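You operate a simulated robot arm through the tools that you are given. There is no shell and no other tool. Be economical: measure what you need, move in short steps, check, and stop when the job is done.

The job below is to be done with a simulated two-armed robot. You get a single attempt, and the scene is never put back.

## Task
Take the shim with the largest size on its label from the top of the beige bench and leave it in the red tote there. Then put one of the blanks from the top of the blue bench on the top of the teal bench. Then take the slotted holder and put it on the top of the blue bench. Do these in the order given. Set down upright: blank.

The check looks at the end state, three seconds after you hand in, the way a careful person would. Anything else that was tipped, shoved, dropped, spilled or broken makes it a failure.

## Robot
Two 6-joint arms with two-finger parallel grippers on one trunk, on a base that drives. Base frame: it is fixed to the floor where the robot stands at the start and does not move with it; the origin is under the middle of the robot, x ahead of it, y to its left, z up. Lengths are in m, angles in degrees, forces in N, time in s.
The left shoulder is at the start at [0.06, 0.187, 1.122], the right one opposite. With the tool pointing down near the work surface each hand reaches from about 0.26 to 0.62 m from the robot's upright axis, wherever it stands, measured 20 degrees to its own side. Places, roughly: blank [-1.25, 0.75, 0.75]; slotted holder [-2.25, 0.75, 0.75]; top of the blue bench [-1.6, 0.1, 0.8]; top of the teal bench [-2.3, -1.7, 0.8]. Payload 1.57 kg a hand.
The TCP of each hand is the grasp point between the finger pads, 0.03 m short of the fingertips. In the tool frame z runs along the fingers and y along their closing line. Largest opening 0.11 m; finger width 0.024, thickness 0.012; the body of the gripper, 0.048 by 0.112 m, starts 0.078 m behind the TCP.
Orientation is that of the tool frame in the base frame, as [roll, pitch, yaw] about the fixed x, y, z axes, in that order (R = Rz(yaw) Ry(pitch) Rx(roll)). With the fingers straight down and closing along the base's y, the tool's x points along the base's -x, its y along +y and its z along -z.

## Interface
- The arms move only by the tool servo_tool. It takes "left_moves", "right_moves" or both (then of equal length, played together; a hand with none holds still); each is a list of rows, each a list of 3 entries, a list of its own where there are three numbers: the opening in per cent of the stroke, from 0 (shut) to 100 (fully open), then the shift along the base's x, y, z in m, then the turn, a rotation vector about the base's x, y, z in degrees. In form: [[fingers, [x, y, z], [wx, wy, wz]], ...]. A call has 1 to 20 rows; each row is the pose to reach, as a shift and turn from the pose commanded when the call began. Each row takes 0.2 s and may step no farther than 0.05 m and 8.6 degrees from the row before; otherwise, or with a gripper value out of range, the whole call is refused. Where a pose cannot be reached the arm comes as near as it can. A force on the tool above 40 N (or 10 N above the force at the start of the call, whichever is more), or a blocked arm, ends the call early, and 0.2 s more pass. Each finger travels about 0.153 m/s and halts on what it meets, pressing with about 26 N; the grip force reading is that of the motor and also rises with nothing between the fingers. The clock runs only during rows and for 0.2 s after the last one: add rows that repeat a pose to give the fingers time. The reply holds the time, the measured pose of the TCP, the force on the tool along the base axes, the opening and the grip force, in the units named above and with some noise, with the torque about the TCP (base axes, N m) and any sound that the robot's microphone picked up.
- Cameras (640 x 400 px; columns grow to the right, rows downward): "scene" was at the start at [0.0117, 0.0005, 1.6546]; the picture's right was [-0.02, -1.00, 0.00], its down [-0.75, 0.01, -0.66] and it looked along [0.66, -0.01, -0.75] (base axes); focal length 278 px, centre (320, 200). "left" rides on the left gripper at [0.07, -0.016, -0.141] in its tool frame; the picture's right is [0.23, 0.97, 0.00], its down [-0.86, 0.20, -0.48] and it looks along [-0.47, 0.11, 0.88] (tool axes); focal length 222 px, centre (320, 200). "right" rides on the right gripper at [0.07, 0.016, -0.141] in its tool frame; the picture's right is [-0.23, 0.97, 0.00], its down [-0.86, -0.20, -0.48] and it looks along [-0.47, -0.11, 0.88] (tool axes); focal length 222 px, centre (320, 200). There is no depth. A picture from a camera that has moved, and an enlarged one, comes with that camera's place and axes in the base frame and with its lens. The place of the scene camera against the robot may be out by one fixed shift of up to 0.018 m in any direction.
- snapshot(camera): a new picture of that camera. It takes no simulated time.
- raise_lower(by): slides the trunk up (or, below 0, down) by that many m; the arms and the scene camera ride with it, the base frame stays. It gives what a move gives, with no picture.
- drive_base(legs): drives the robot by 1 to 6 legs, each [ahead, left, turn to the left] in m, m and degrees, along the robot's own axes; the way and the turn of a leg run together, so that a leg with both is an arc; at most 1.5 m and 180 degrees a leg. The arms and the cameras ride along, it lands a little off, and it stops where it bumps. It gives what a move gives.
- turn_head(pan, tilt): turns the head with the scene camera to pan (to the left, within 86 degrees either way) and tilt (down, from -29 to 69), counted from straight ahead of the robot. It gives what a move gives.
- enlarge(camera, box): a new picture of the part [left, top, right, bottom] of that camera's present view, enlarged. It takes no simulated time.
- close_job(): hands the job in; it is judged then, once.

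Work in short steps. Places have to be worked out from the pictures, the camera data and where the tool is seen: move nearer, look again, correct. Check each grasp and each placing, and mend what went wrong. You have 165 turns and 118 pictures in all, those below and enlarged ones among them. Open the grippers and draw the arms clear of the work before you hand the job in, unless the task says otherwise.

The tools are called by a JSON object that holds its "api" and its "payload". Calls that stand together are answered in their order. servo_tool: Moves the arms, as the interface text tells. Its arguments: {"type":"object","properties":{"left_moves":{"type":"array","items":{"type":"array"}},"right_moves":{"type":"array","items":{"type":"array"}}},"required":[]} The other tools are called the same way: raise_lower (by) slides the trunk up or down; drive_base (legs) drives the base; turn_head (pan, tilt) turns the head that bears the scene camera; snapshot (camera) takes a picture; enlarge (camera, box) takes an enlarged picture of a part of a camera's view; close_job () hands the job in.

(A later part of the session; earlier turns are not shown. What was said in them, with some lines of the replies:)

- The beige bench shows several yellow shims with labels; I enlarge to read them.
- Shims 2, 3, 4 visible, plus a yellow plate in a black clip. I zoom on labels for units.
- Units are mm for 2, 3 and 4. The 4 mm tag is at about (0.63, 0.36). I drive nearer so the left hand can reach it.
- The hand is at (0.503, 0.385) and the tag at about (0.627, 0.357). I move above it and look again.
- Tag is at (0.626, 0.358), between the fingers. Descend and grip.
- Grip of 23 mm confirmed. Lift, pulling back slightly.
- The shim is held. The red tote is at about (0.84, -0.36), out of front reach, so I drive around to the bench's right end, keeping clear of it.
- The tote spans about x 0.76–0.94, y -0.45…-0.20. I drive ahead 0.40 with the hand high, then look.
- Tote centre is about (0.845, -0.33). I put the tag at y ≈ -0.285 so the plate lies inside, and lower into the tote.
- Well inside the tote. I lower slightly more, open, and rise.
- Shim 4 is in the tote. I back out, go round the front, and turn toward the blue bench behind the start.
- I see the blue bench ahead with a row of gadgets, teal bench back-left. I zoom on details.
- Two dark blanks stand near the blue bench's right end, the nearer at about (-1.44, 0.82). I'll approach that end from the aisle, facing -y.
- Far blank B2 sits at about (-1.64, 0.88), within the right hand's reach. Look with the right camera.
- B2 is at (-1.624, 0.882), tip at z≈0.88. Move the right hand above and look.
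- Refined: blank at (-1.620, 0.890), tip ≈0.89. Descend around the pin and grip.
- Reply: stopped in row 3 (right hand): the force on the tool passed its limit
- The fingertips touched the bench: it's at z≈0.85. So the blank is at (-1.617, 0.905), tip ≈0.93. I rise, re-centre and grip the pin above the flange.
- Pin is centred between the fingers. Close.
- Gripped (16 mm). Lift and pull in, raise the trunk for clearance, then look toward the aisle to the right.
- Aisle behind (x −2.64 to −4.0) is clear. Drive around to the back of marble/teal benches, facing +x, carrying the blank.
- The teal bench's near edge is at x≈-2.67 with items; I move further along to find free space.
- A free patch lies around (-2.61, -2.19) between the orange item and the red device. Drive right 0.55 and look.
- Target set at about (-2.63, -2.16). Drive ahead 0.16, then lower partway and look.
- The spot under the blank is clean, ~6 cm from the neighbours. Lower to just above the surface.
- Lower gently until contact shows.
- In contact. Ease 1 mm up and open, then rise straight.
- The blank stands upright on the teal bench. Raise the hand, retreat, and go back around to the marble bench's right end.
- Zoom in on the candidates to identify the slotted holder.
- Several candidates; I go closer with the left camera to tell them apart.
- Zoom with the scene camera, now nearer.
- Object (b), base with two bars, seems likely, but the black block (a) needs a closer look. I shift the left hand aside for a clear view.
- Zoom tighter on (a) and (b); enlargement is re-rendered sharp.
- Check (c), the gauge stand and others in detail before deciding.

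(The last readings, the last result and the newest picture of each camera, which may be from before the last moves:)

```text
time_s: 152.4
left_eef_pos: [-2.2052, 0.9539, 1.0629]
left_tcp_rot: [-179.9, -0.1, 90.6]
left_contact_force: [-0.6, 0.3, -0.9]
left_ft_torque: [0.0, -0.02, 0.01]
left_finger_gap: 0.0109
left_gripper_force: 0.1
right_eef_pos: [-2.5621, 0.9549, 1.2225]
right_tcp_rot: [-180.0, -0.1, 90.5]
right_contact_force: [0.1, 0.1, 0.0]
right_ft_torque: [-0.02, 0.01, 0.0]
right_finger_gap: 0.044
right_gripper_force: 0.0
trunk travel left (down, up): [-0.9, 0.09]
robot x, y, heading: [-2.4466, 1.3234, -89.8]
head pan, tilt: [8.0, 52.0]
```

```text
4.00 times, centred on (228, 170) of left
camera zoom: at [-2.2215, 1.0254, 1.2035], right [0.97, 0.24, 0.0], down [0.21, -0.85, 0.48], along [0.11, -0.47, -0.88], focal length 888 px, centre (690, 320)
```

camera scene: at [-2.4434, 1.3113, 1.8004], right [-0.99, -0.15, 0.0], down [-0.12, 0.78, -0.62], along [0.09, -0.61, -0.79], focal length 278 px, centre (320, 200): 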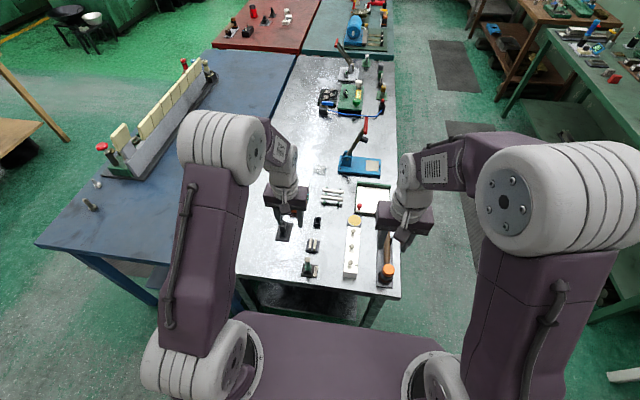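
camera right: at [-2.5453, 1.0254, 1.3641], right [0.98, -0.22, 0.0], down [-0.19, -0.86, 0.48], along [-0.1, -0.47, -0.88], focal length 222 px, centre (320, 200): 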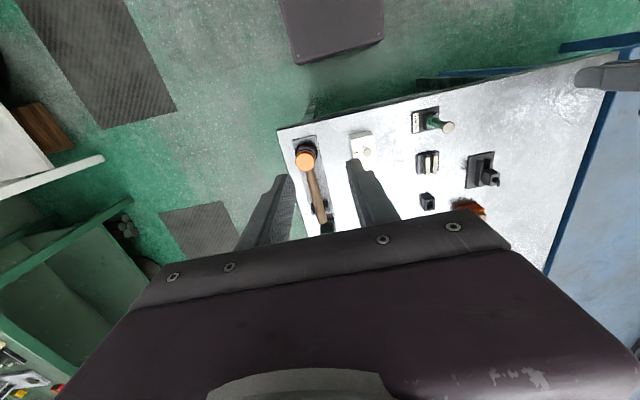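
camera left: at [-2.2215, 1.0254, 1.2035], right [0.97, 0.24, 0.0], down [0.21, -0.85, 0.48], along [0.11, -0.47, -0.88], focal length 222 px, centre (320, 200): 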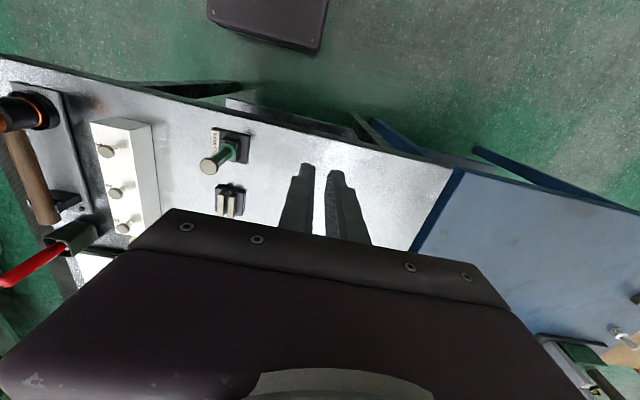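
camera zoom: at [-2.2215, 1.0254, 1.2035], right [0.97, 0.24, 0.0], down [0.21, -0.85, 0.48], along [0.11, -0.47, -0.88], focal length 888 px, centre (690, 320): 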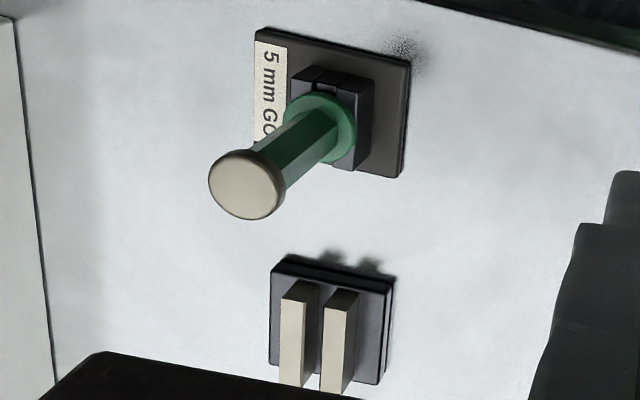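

I judge the base with the two bars and slot between them, at about (-2.332, 0.80), to be the slotted holder. I hover the left hand over it.

{"api": "servo_tool", "payload": {"left_moves": [[25, [-0.025, -0.031, 0], [0, 0, 0]], [40, [-0.05, -0.062, 0], [0, 0, 0]], [50, [-0.075, -0.093, 0], [0, 0, 0]], [55, [-0.1, -0.124, 0], [0, 0, 0]], [55, [-0.127, -0.154, -0.01], [0, 0, 0]], [55, [-0.127, -0.154, -0.05], [0, 0, 0]], [55, [-0.127, -0.154, -0.075], [0, 0, 0]], [55, [-0.127, -0.154, -0.075], [0, 0, 0]]]}}

{"api": "snapshot", "payload": {"camera": "left"}}

{"api": "enlarge", "payload": {"camera": "scene", "box": [260, 180, 370, 280]}}

```text
time_s: 154.2
left_eef_pos: [-2.3304, 0.7995, 0.9859]
left_tcp_rot: [180.0, -0.1, 90.5]
left_contact_force: [-0.2, -0.3, 0.5]
left_ft_torque: [0.02, 0.04, 0.01]
left_finger_gap: 0.0605
left_gripper_force: 0.1
right_eef_pos: [-2.5617, 0.9546, 1.2227]
right_tcp_rot: [-179.9, -0.1, 90.6]
right_contact_force: [0.3, 0.9, -1.0]
right_ft_torque: [0.04, 0.0, -0.01]
right_finger_gap: 0.0439
right_gripper_force: 0.1
trunk travel left (down, up): [-0.9, 0.09]
robot x, y, heading: [-2.4453, 1.3237, -89.4]
head pan, tilt: [8.0, 52.0]
```

```text
46 pictures are left
camera left: at [-2.3477, 0.8709, 1.1275], right [0.97, 0.24, 0.0], down [0.21, -0.85, 0.48], along [0.11, -0.46, -0.88], focal length 222 px, centre (320, 200)
```

left: 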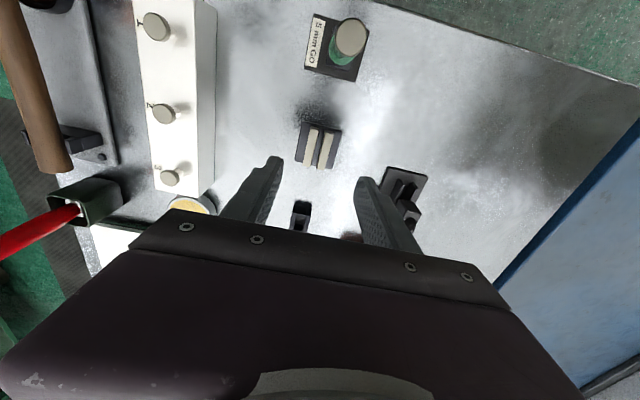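

```text
4.00 times, centred on (315, 230) of scene
camera zoom: at [-2.4441, 1.311, 1.8004], right [-0.99, -0.15, 0.0], down [-0.12, 0.78, -0.62], along [0.09, -0.61, -0.79], focal length 1113 px, centre (340, 80)
```

zoom: 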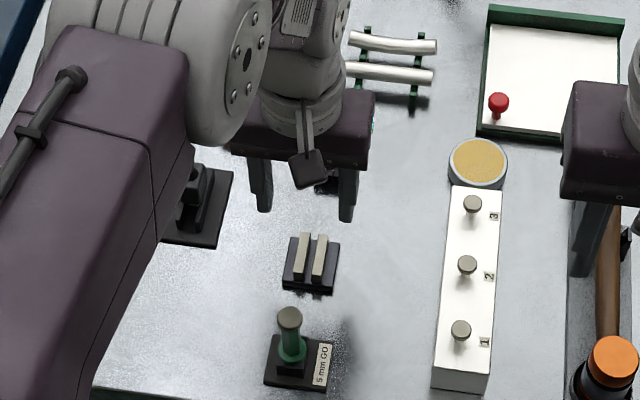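

Centre at (-2.334, 0.802), bars aligned with y. Descend to the bars and close.

{"api": "servo_tool", "payload": {"left_moves": [[55, [-0.003, 0.003, -0.04], [0, 0, 0]], [55, [-0.003, 0.003, -0.075], [0, 0, 0]], [55, [-0.003, 0.003, -0.092], [0, 0, 0]], [55, [-0.003, 0.003, -0.092], [0, 0, 0]]]}}

{"api": "snapshot", "payload": {"camera": "left"}}

```text
time_s: 155.2
left_eef_pos: [-2.3349, 0.8033, 0.8954]
left_tcp_rot: [180.0, 0.0, 90.5]
left_contact_force: [0.5, 1.0, -0.3]
left_ft_torque: [-0.03, 0.0, 0.01]
left_finger_gap: 0.0606
left_gripper_force: 0.1
right_eef_pos: [-2.562, 0.9555, 1.2226]
right_tcp_rot: [-180.0, -0.1, 90.4]
right_contact_force: [0.6, -0.3, 0.4]
right_ft_torque: [0.0, 0.01, -0.01]
right_finger_gap: 0.0441
right_gripper_force: 0.0
trunk travel left (down, up): [-0.9, 0.09]
robot x, y, heading: [-2.4511, 1.3257, -89.6]
head pan, tilt: [8.0, 52.0]
```

```text
44 pictures are left
camera left: at [-2.3517, 0.8751, 1.0361], right [0.97, 0.24, 0.0], down [0.21, -0.85, 0.48], along [0.11, -0.46, -0.88], focal length 222 px, centre (320, 200)
```

left: 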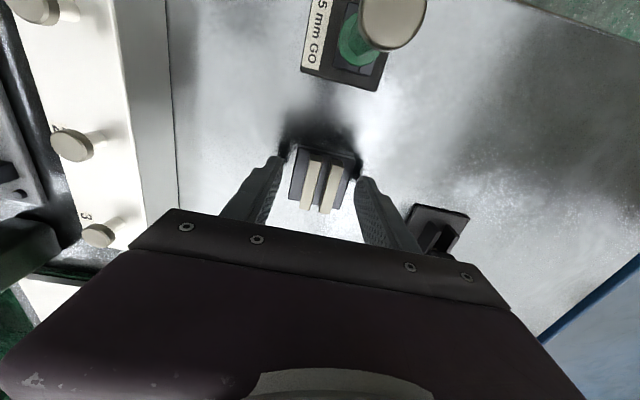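

Well centred. Close the fingers.

{"api": "servo_tool", "payload": {"left_moves": [[40, [0, 0, 0], [0, 0, 0]], [25, [0, 0, 0], [0, 0, 0]], [10, [0, 0, 0], [0, 0, 0]], [0, [0, 0, 0], [0, 0, 0]], [0, [0, 0, 0], [0, 0, 0]], [0, [0, 0, 0], [0, 0, 0]]]}}

{"api": "enlarge", "payload": {"camera": "left", "box": [230, 110, 410, 260]}}

```text
time_s: 156.6
left_eef_pos: [-2.3344, 0.8037, 0.8948]
left_tcp_rot: [-179.9, 0.0, 90.5]
left_contact_force: [0.3, 0.2, -0.1]
left_ft_torque: [-0.06, -0.03, 0.0]
left_finger_gap: 0.027
left_gripper_force: 26.2
right_eef_pos: [-2.561, 0.955, 1.2219]
right_tcp_rot: [-180.0, -0.1, 90.5]
right_contact_force: [-0.5, 1.0, -1.1]
right_ft_torque: [0.02, 0.0, -0.06]
right_finger_gap: 0.044
right_gripper_force: 0.1
trunk travel left (down, up): [-0.9, 0.09]
robot x, y, heading: [-2.4466, 1.3258, -89.5]
head pan, tilt: [8.0, 52.0]
```

```text
2.67 times, centred on (320, 185) of left
camera zoom: at [-2.3516, 0.8751, 1.0363], right [0.97, 0.24, 0.0], down [0.21, -0.85, 0.48], along [0.11, -0.46, -0.88], focal length 592 px, centre (320, 240)
```

zoom: 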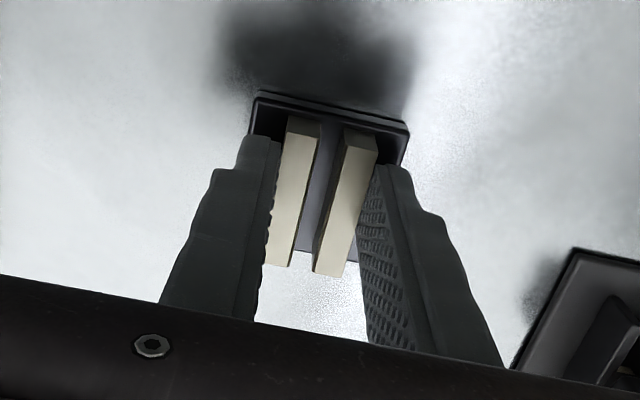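

Gripped at 27 mm. Lift gently and check it comes freely.

{"api": "servo_tool", "payload": {"left_moves": [[0, [0, 0, 0.01], [0, 0, 0]], [0, [0, 0, 0.03], [0, 0, 0]], [0, [0, 0, 0.06], [0, 0, 0]], [0, [0, 0, 0.06], [0, 0, 0]]]}}

{"api": "snapshot", "payload": {"camera": "left"}}

```text
time_s: 157.6
left_eef_pos: [-2.3342, 0.8041, 0.9554]
left_tcp_rot: [179.9, -0.1, 90.4]
left_contact_force: [0.6, -0.7, -3.3]
left_ft_torque: [0.03, 0.02, 0.02]
left_finger_gap: 0.0267
left_gripper_force: 25.7
right_eef_pos: [-2.5615, 0.9553, 1.2226]
right_tcp_rot: [180.0, -0.3, 90.6]
right_contact_force: [-0.4, 0.2, -0.4]
right_ft_torque: [0.0, 0.02, 0.05]
right_finger_gap: 0.044
right_gripper_force: 0.0
trunk travel left (down, up): [-0.9, 0.09]
robot x, y, heading: [-2.4479, 1.3203, -89.6]
head pan, tilt: [8.0, 52.0]
```

```text
42 pictures are left
camera left: at [-2.3512, 0.8752, 1.096], right [0.97, 0.24, 0.0], down [0.21, -0.85, 0.48], along [0.11, -0.46, -0.88], focal length 222 px, centre (320, 200)
```

left: 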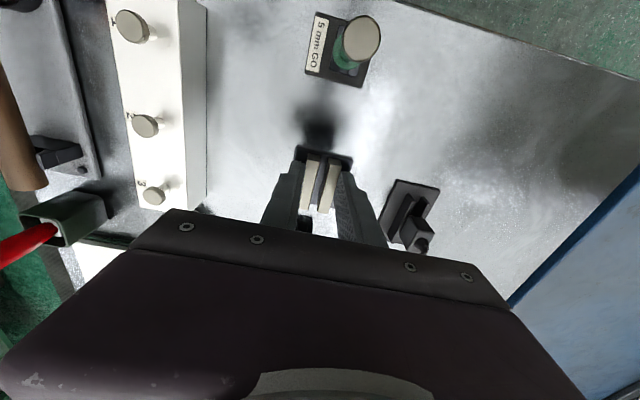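

It lifts freely. Raise well up, back off, and drive to the blue bench end.

{"api": "servo_tool", "payload": {"left_moves": [[0, [0, 0, 0.04], [0, 0, 0]], [0, [0, 0, 0.08], [0, 0, 0]], [0, [0, 0, 0.12], [0, 0, 0]], [0, [0, 0, 0.16], [0, 0, 0]], [0, [0, 0.03, 0.19], [0, 0, 0]], [0, [0, 0.07, 0.2], [0, 0, 0]]]}}

{"api": "drive_base", "payload": {"legs": [[-0.12, 0, 0], [0, 0.71, 0]]}}

{"api": "turn_head", "payload": {"pan": 0, "tilt": 50}}

{"api": "snapshot", "payload": {"camera": "scene"}}

{"api": "snapshot", "payload": {"camera": "left"}}

```text
time_s: 159.0
left_eef_pos: [-2.3336, 0.8762, 1.1554]
left_tcp_rot: [-180.0, 0.1, 90.5]
left_contact_force: [0.4, 0.8, -2.7]
left_ft_torque: [0.01, -0.02, -0.02]
left_finger_gap: 0.0264
left_gripper_force: 26.1
right_eef_pos: [-2.5611, 0.9571, 1.2222]
right_tcp_rot: [-179.9, 0.0, 90.4]
right_contact_force: [-0.4, 0.1, 0.0]
right_ft_torque: [-0.01, 0.0, -0.03]
right_finger_gap: 0.0439
right_gripper_force: 0.0
trunk travel left (down, up): [-0.9, 0.09]
robot x, y, heading: [-2.4511, 1.3236, -89.5]
head pan, tilt: [8.0, 52.0]
```

```text
time_s: 163.7
left_eef_pos: [-1.6371, 1.0023, 1.155]
left_tcp_rot: [180.0, 0.0, 90.6]
left_contact_force: [-0.3, 0.5, -2.8]
left_ft_torque: [0.01, -0.07, 0.01]
left_finger_gap: 0.0265
left_gripper_force: 26.4
right_eef_pos: [-1.8643, 1.0825, 1.223]
right_tcp_rot: [-180.0, -0.2, 90.6]
right_contact_force: [-0.2, -0.2, -0.7]
right_ft_torque: [0.0, -0.03, 0.0]
right_finger_gap: 0.0439
right_gripper_force: 0.1
trunk travel left (down, up): [-0.9, 0.09]
robot x, y, heading: [-1.7523, 1.4516, -89.4]
head pan, tilt: [8.0, 52.0]
```

```text
time_s: 164.4
left_eef_pos: [-1.6357, 1.0028, 1.1545]
left_tcp_rot: [180.0, 0.0, 90.6]
left_contact_force: [0.6, -0.9, -2.6]
left_ft_torque: [0.02, -0.02, -0.04]
left_finger_gap: 0.0266
left_gripper_force: 25.7
right_eef_pos: [-1.8635, 1.0817, 1.2223]
right_tcp_rot: [-180.0, -0.2, 90.6]
right_contact_force: [0.2, 0.3, 0.2]
right_ft_torque: [-0.01, 0.02, 0.0]
right_finger_gap: 0.0441
right_gripper_force: 0.1
trunk travel left (down, up): [-0.9, 0.09]
robot x, y, heading: [-1.7499, 1.4531, -89.3]
head pan, tilt: [0.0, 50.0]
```

```text
41 pictures are left
camera scene: at [-1.7573, 1.4361, 1.803], right [-1.0, -0.01, 0.0], down [-0.01, 0.77, -0.64], along [0.01, -0.64, -0.77], focal length 278 px, centre (320, 200)
```

scene: 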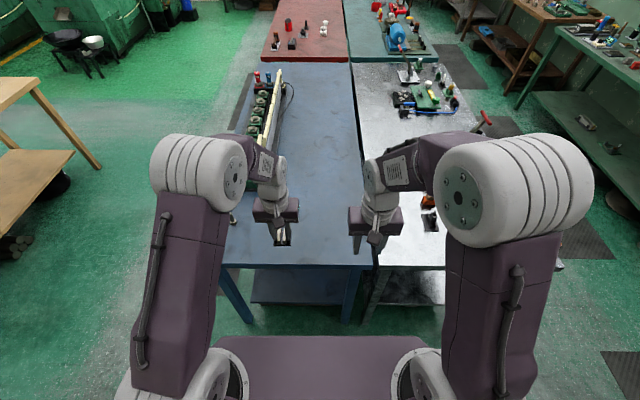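

```text
40 pictures are left
camera left: at [-1.6536, 1.0737, 1.2956], right [0.97, 0.24, 0.0], down [0.21, -0.85, 0.48], along [0.11, -0.46, -0.88], focal length 222 px, centre (320, 200)
```

left: 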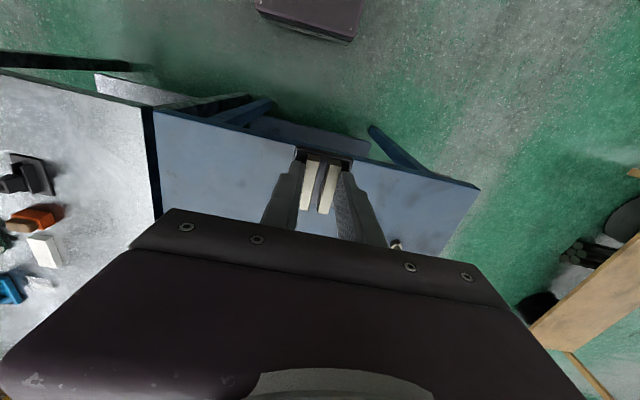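

Drive ahead 0.13, then lower onto the open area at about (-1.64, 0.82).

{"api": "drive_base", "payload": {"legs": [[0.13, 0, 0]]}}

{"api": "servo_tool", "payload": {"left_moves": [[0, [0, -0.03, -0.03], [0, 0, 0]], [0, [0, -0.05, -0.07], [0, 0, 0]], [0, [0, -0.05, -0.11], [0, 0, 0]], [0, [0, -0.05, -0.15], [0, 0, 0]], [0, [0, -0.05, -0.19], [0, 0, 0]], [0, [0, -0.05, -0.22], [0, 0, 0]], [0, [0, -0.05, -0.24], [0, 0, 0]], [0, [0, -0.05, -0.25], [0, 0, 0]], [0, [0, -0.05, -0.25], [0, 0, 0]]]}}

{"api": "snapshot", "payload": {"camera": "left"}}

```text
time_s: 165.7
left_eef_pos: [-1.6356, 0.8766, 1.1546]
left_tcp_rot: [-180.0, 0.1, 90.4]
left_contact_force: [0.5, 0.6, -2.8]
left_ft_torque: [0.0, 0.03, -0.01]
left_finger_gap: 0.0264
left_gripper_force: 26.4
right_eef_pos: [-1.8626, 0.9575, 1.223]
right_tcp_rot: [180.0, 0.0, 90.5]
right_contact_force: [0.0, -0.1, -0.4]
right_ft_torque: [-0.02, 0.04, 0.05]
right_finger_gap: 0.0443
right_gripper_force: 0.1
trunk travel left (down, up): [-0.9, 0.09]
robot x, y, heading: [-1.7513, 1.3224, -89.4]
head pan, tilt: [0.0, 50.0]
```

```text
time_s: 167.7
left_eef_pos: [-1.636, 0.8227, 0.9032]
left_tcp_rot: [180.0, 0.0, 90.5]
left_contact_force: [-0.5, -0.1, -2.6]
left_ft_torque: [0.03, 0.02, 0.03]
left_finger_gap: 0.0269
left_gripper_force: 26.0
right_eef_pos: [-1.8646, 0.9547, 1.2224]
right_tcp_rot: [180.0, -0.2, 90.6]
right_contact_force: [1.4, -0.3, -0.3]
right_ft_torque: [0.06, 0.01, 0.0]
right_finger_gap: 0.0437
right_gripper_force: 0.1
trunk travel left (down, up): [-0.9, 0.09]
robot x, y, heading: [-1.7499, 1.3239, -89.6]
head pan, tilt: [0.0, 50.0]
```

```text
39 pictures are left
camera left: at [-1.6529, 0.8942, 1.0443], right [0.97, 0.24, 0.0], down [0.21, -0.85, 0.48], along [0.11, -0.46, -0.88], focal length 222 px, centre (320, 200)
```

left: 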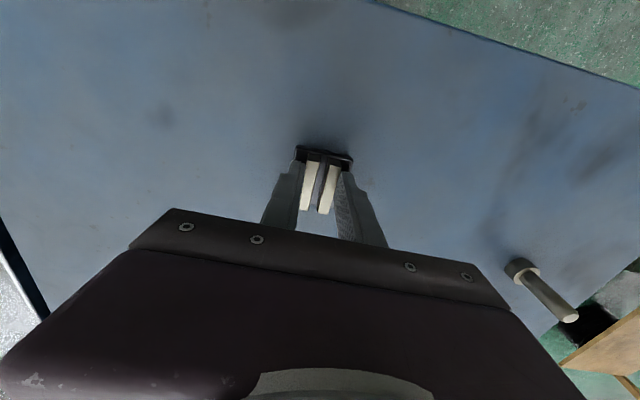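

Clear area. Lower the last few mm to contact.

{"api": "servo_tool", "payload": {"left_moves": [[0, [0, 0, -0.004], [0, 0, 0]], [0, [0, 0, -0.007], [0, 0, 0]], [0, [0, 0, -0.009], [0, 0, 0]], [0, [0, 0, -0.009], [0, 0, 0]]]}}

```text
time_s: 168.7
left_eef_pos: [-1.6357, 0.8248, 0.8955]
left_tcp_rot: [179.9, 0.0, 90.5]
left_contact_force: [0.6, -0.6, 1.9]
left_ft_torque: [-0.02, 0.0, 0.0]
left_finger_gap: 0.0265
left_gripper_force: 26.1
right_eef_pos: [-1.8639, 0.9551, 1.2231]
right_tcp_rot: [-180.0, 0.0, 90.7]
right_contact_force: [0.1, -0.5, -0.1]
right_ft_torque: [0.0, 0.04, 0.01]
right_finger_gap: 0.044
right_gripper_force: 0.1
trunk travel left (down, up): [-0.9, 0.09]
robot x, y, heading: [-1.7483, 1.3237, -89.5]
head pan, tilt: [0.0, 50.0]
```

Contact made (force reversed). Open and rise straight up.

{"api": "servo_tool", "payload": {"left_moves": [[0, [0, 0, 0], [0, 0, 0]], [40, [0, 0, 0], [0, 0, 0]], [50, [0, 0, 0], [0, 0, 0]], [50, [0, 0, 0], [0, 0, 0]], [50, [0, 0, 0.03], [0, 0, 0]], [50, [0, 0, 0.07], [0, 0, 0]], [50, [0, 0, 0.11], [0, 0, 0]], [50, [0, 0, 0.15], [0, 0, 0]], [50, [0, 0, 0.19], [0, 0, 0]], [50, [0, 0, 0.23], [0, 0, 0]]]}}

{"api": "snapshot", "payload": {"camera": "left"}}

```text
time_s: 170.9
left_eef_pos: [-1.6351, 0.8247, 1.1289]
left_tcp_rot: [180.0, 0.0, 90.5]
left_contact_force: [0.6, 0.7, 0.0]
left_ft_torque: [-0.03, 0.01, -0.03]
left_finger_gap: 0.0548
left_gripper_force: 0.0
right_eef_pos: [-1.8625, 0.9567, 1.2236]
right_tcp_rot: [-179.9, -0.2, 90.6]
right_contact_force: [-0.1, 0.0, 0.1]
right_ft_torque: [-0.02, -0.01, -0.01]
right_finger_gap: 0.0438
right_gripper_force: 0.1
trunk travel left (down, up): [-0.9, 0.09]
robot x, y, heading: [-1.7493, 1.3247, -89.4]
head pan, tilt: [0.0, 50.0]
```

```text
38 pictures are left
camera left: at [-1.6523, 0.8962, 1.2699], right [0.97, 0.24, 0.0], down [0.21, -0.85, 0.48], along [0.11, -0.46, -0.88], focal length 222 px, centre (320, 200)
```

left: 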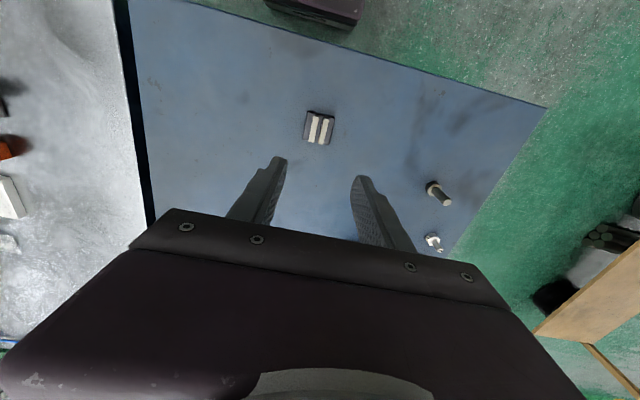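

The holder stands flat on the blue bench. I back away and take a final look.

{"api": "drive_base", "payload": {"legs": [[-0.15, 0, 0]]}}

{"api": "servo_tool", "payload": {"left_moves": [[60, [0, 0.03, 0.03], [0, 0, 0]], [80, [0, 0.06, 0.06], [0, 0, 0]], [100, [0, 0.09, 0.06], [0, 0, 0]]], "right_moves": [[60, [0, 0, 0], [0, 0, 0]], [80, [0, 0, 0], [0, 0, 0]], [100, [0, 0, 0], [0, 0, 0]]]}}

{"api": "snapshot", "payload": {"camera": "scene"}}

```text
time_s: 172.2
left_eef_pos: [-1.6358, 0.9724, 1.1258]
left_tcp_rot: [-179.9, -0.2, 90.6]
left_contact_force: [-0.4, -0.6, 0.1]
left_ft_torque: [0.05, 0.03, 0.01]
left_finger_gap: 0.0551
left_gripper_force: 0.0
right_eef_pos: [-1.8645, 1.1032, 1.2222]
right_tcp_rot: [-180.0, -0.2, 90.6]
right_contact_force: [0.3, -0.3, 0.7]
right_ft_torque: [0.02, 0.02, 0.0]
right_finger_gap: 0.0438
right_gripper_force: 0.0
trunk travel left (down, up): [-0.9, 0.09]
robot x, y, heading: [-1.7517, 1.4738, -89.5]
head pan, tilt: [0.0, 50.0]
```

```text
time_s: 173.1
left_eef_pos: [-1.6345, 1.066, 1.1888]
left_tcp_rot: [180.0, 0.2, 90.6]
left_contact_force: [0.2, 0.4, 0.1]
left_ft_torque: [-0.04, 0.0, -0.02]
left_finger_gap: 0.1102
left_gripper_force: 0.1
right_eef_pos: [-1.864, 1.1076, 1.2225]
right_tcp_rot: [179.9, -0.1, 90.6]
right_contact_force: [1.2, 0.4, 0.1]
right_ft_torque: [0.02, 0.0, 0.01]
right_finger_gap: 0.1099
right_gripper_force: 0.2
trunk travel left (down, up): [-0.9, 0.09]
robot x, y, heading: [-1.7485, 1.4796, -89.2]
head pan, tilt: [0.0, 50.0]
```

```text
37 pictures are left
camera scene: at [-1.7571, 1.4611, 1.8031], right [-1.0, -0.01, 0.0], down [-0.01, 0.77, -0.64], along [0.01, -0.64, -0.77], focal length 278 px, centre (320, 200)
```

scene: 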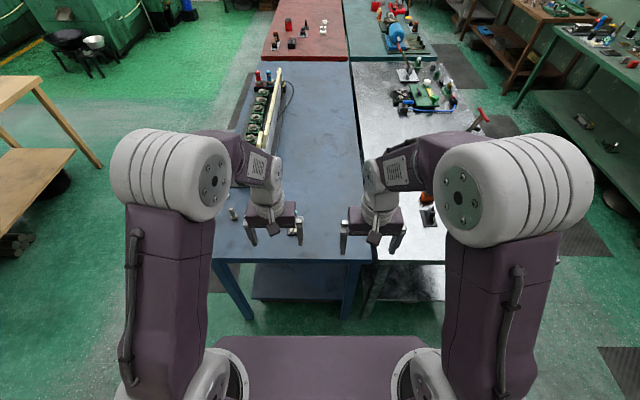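

Everything is placed, the grippers are open and the arms are clear. I hand in.

{"api": "close_job", "payload": {}}

```text
The job is handed in.
```

I finished all three steps in order and handed the job in, but I can't be sure I picked the right slotted holder.

- **Shim:** the 4 mm shim, the largest label I could see, is in the red tote.
- **Blank:** one blank from the blue bench stands upright on the teal bench, near its back edge.
- **Slotted holder:** I took the small base with two bars and a slot between them, and it sits flat on the blue bench. The grey-topped bench it came from also had a black block with a pocket and a base with two rails. Either could fit the name, and the given location didn't settle it.

I saw nothing tipped or dropped. The right fingertips touched the blue bench once while going down for the blank, and that move stopped on force.
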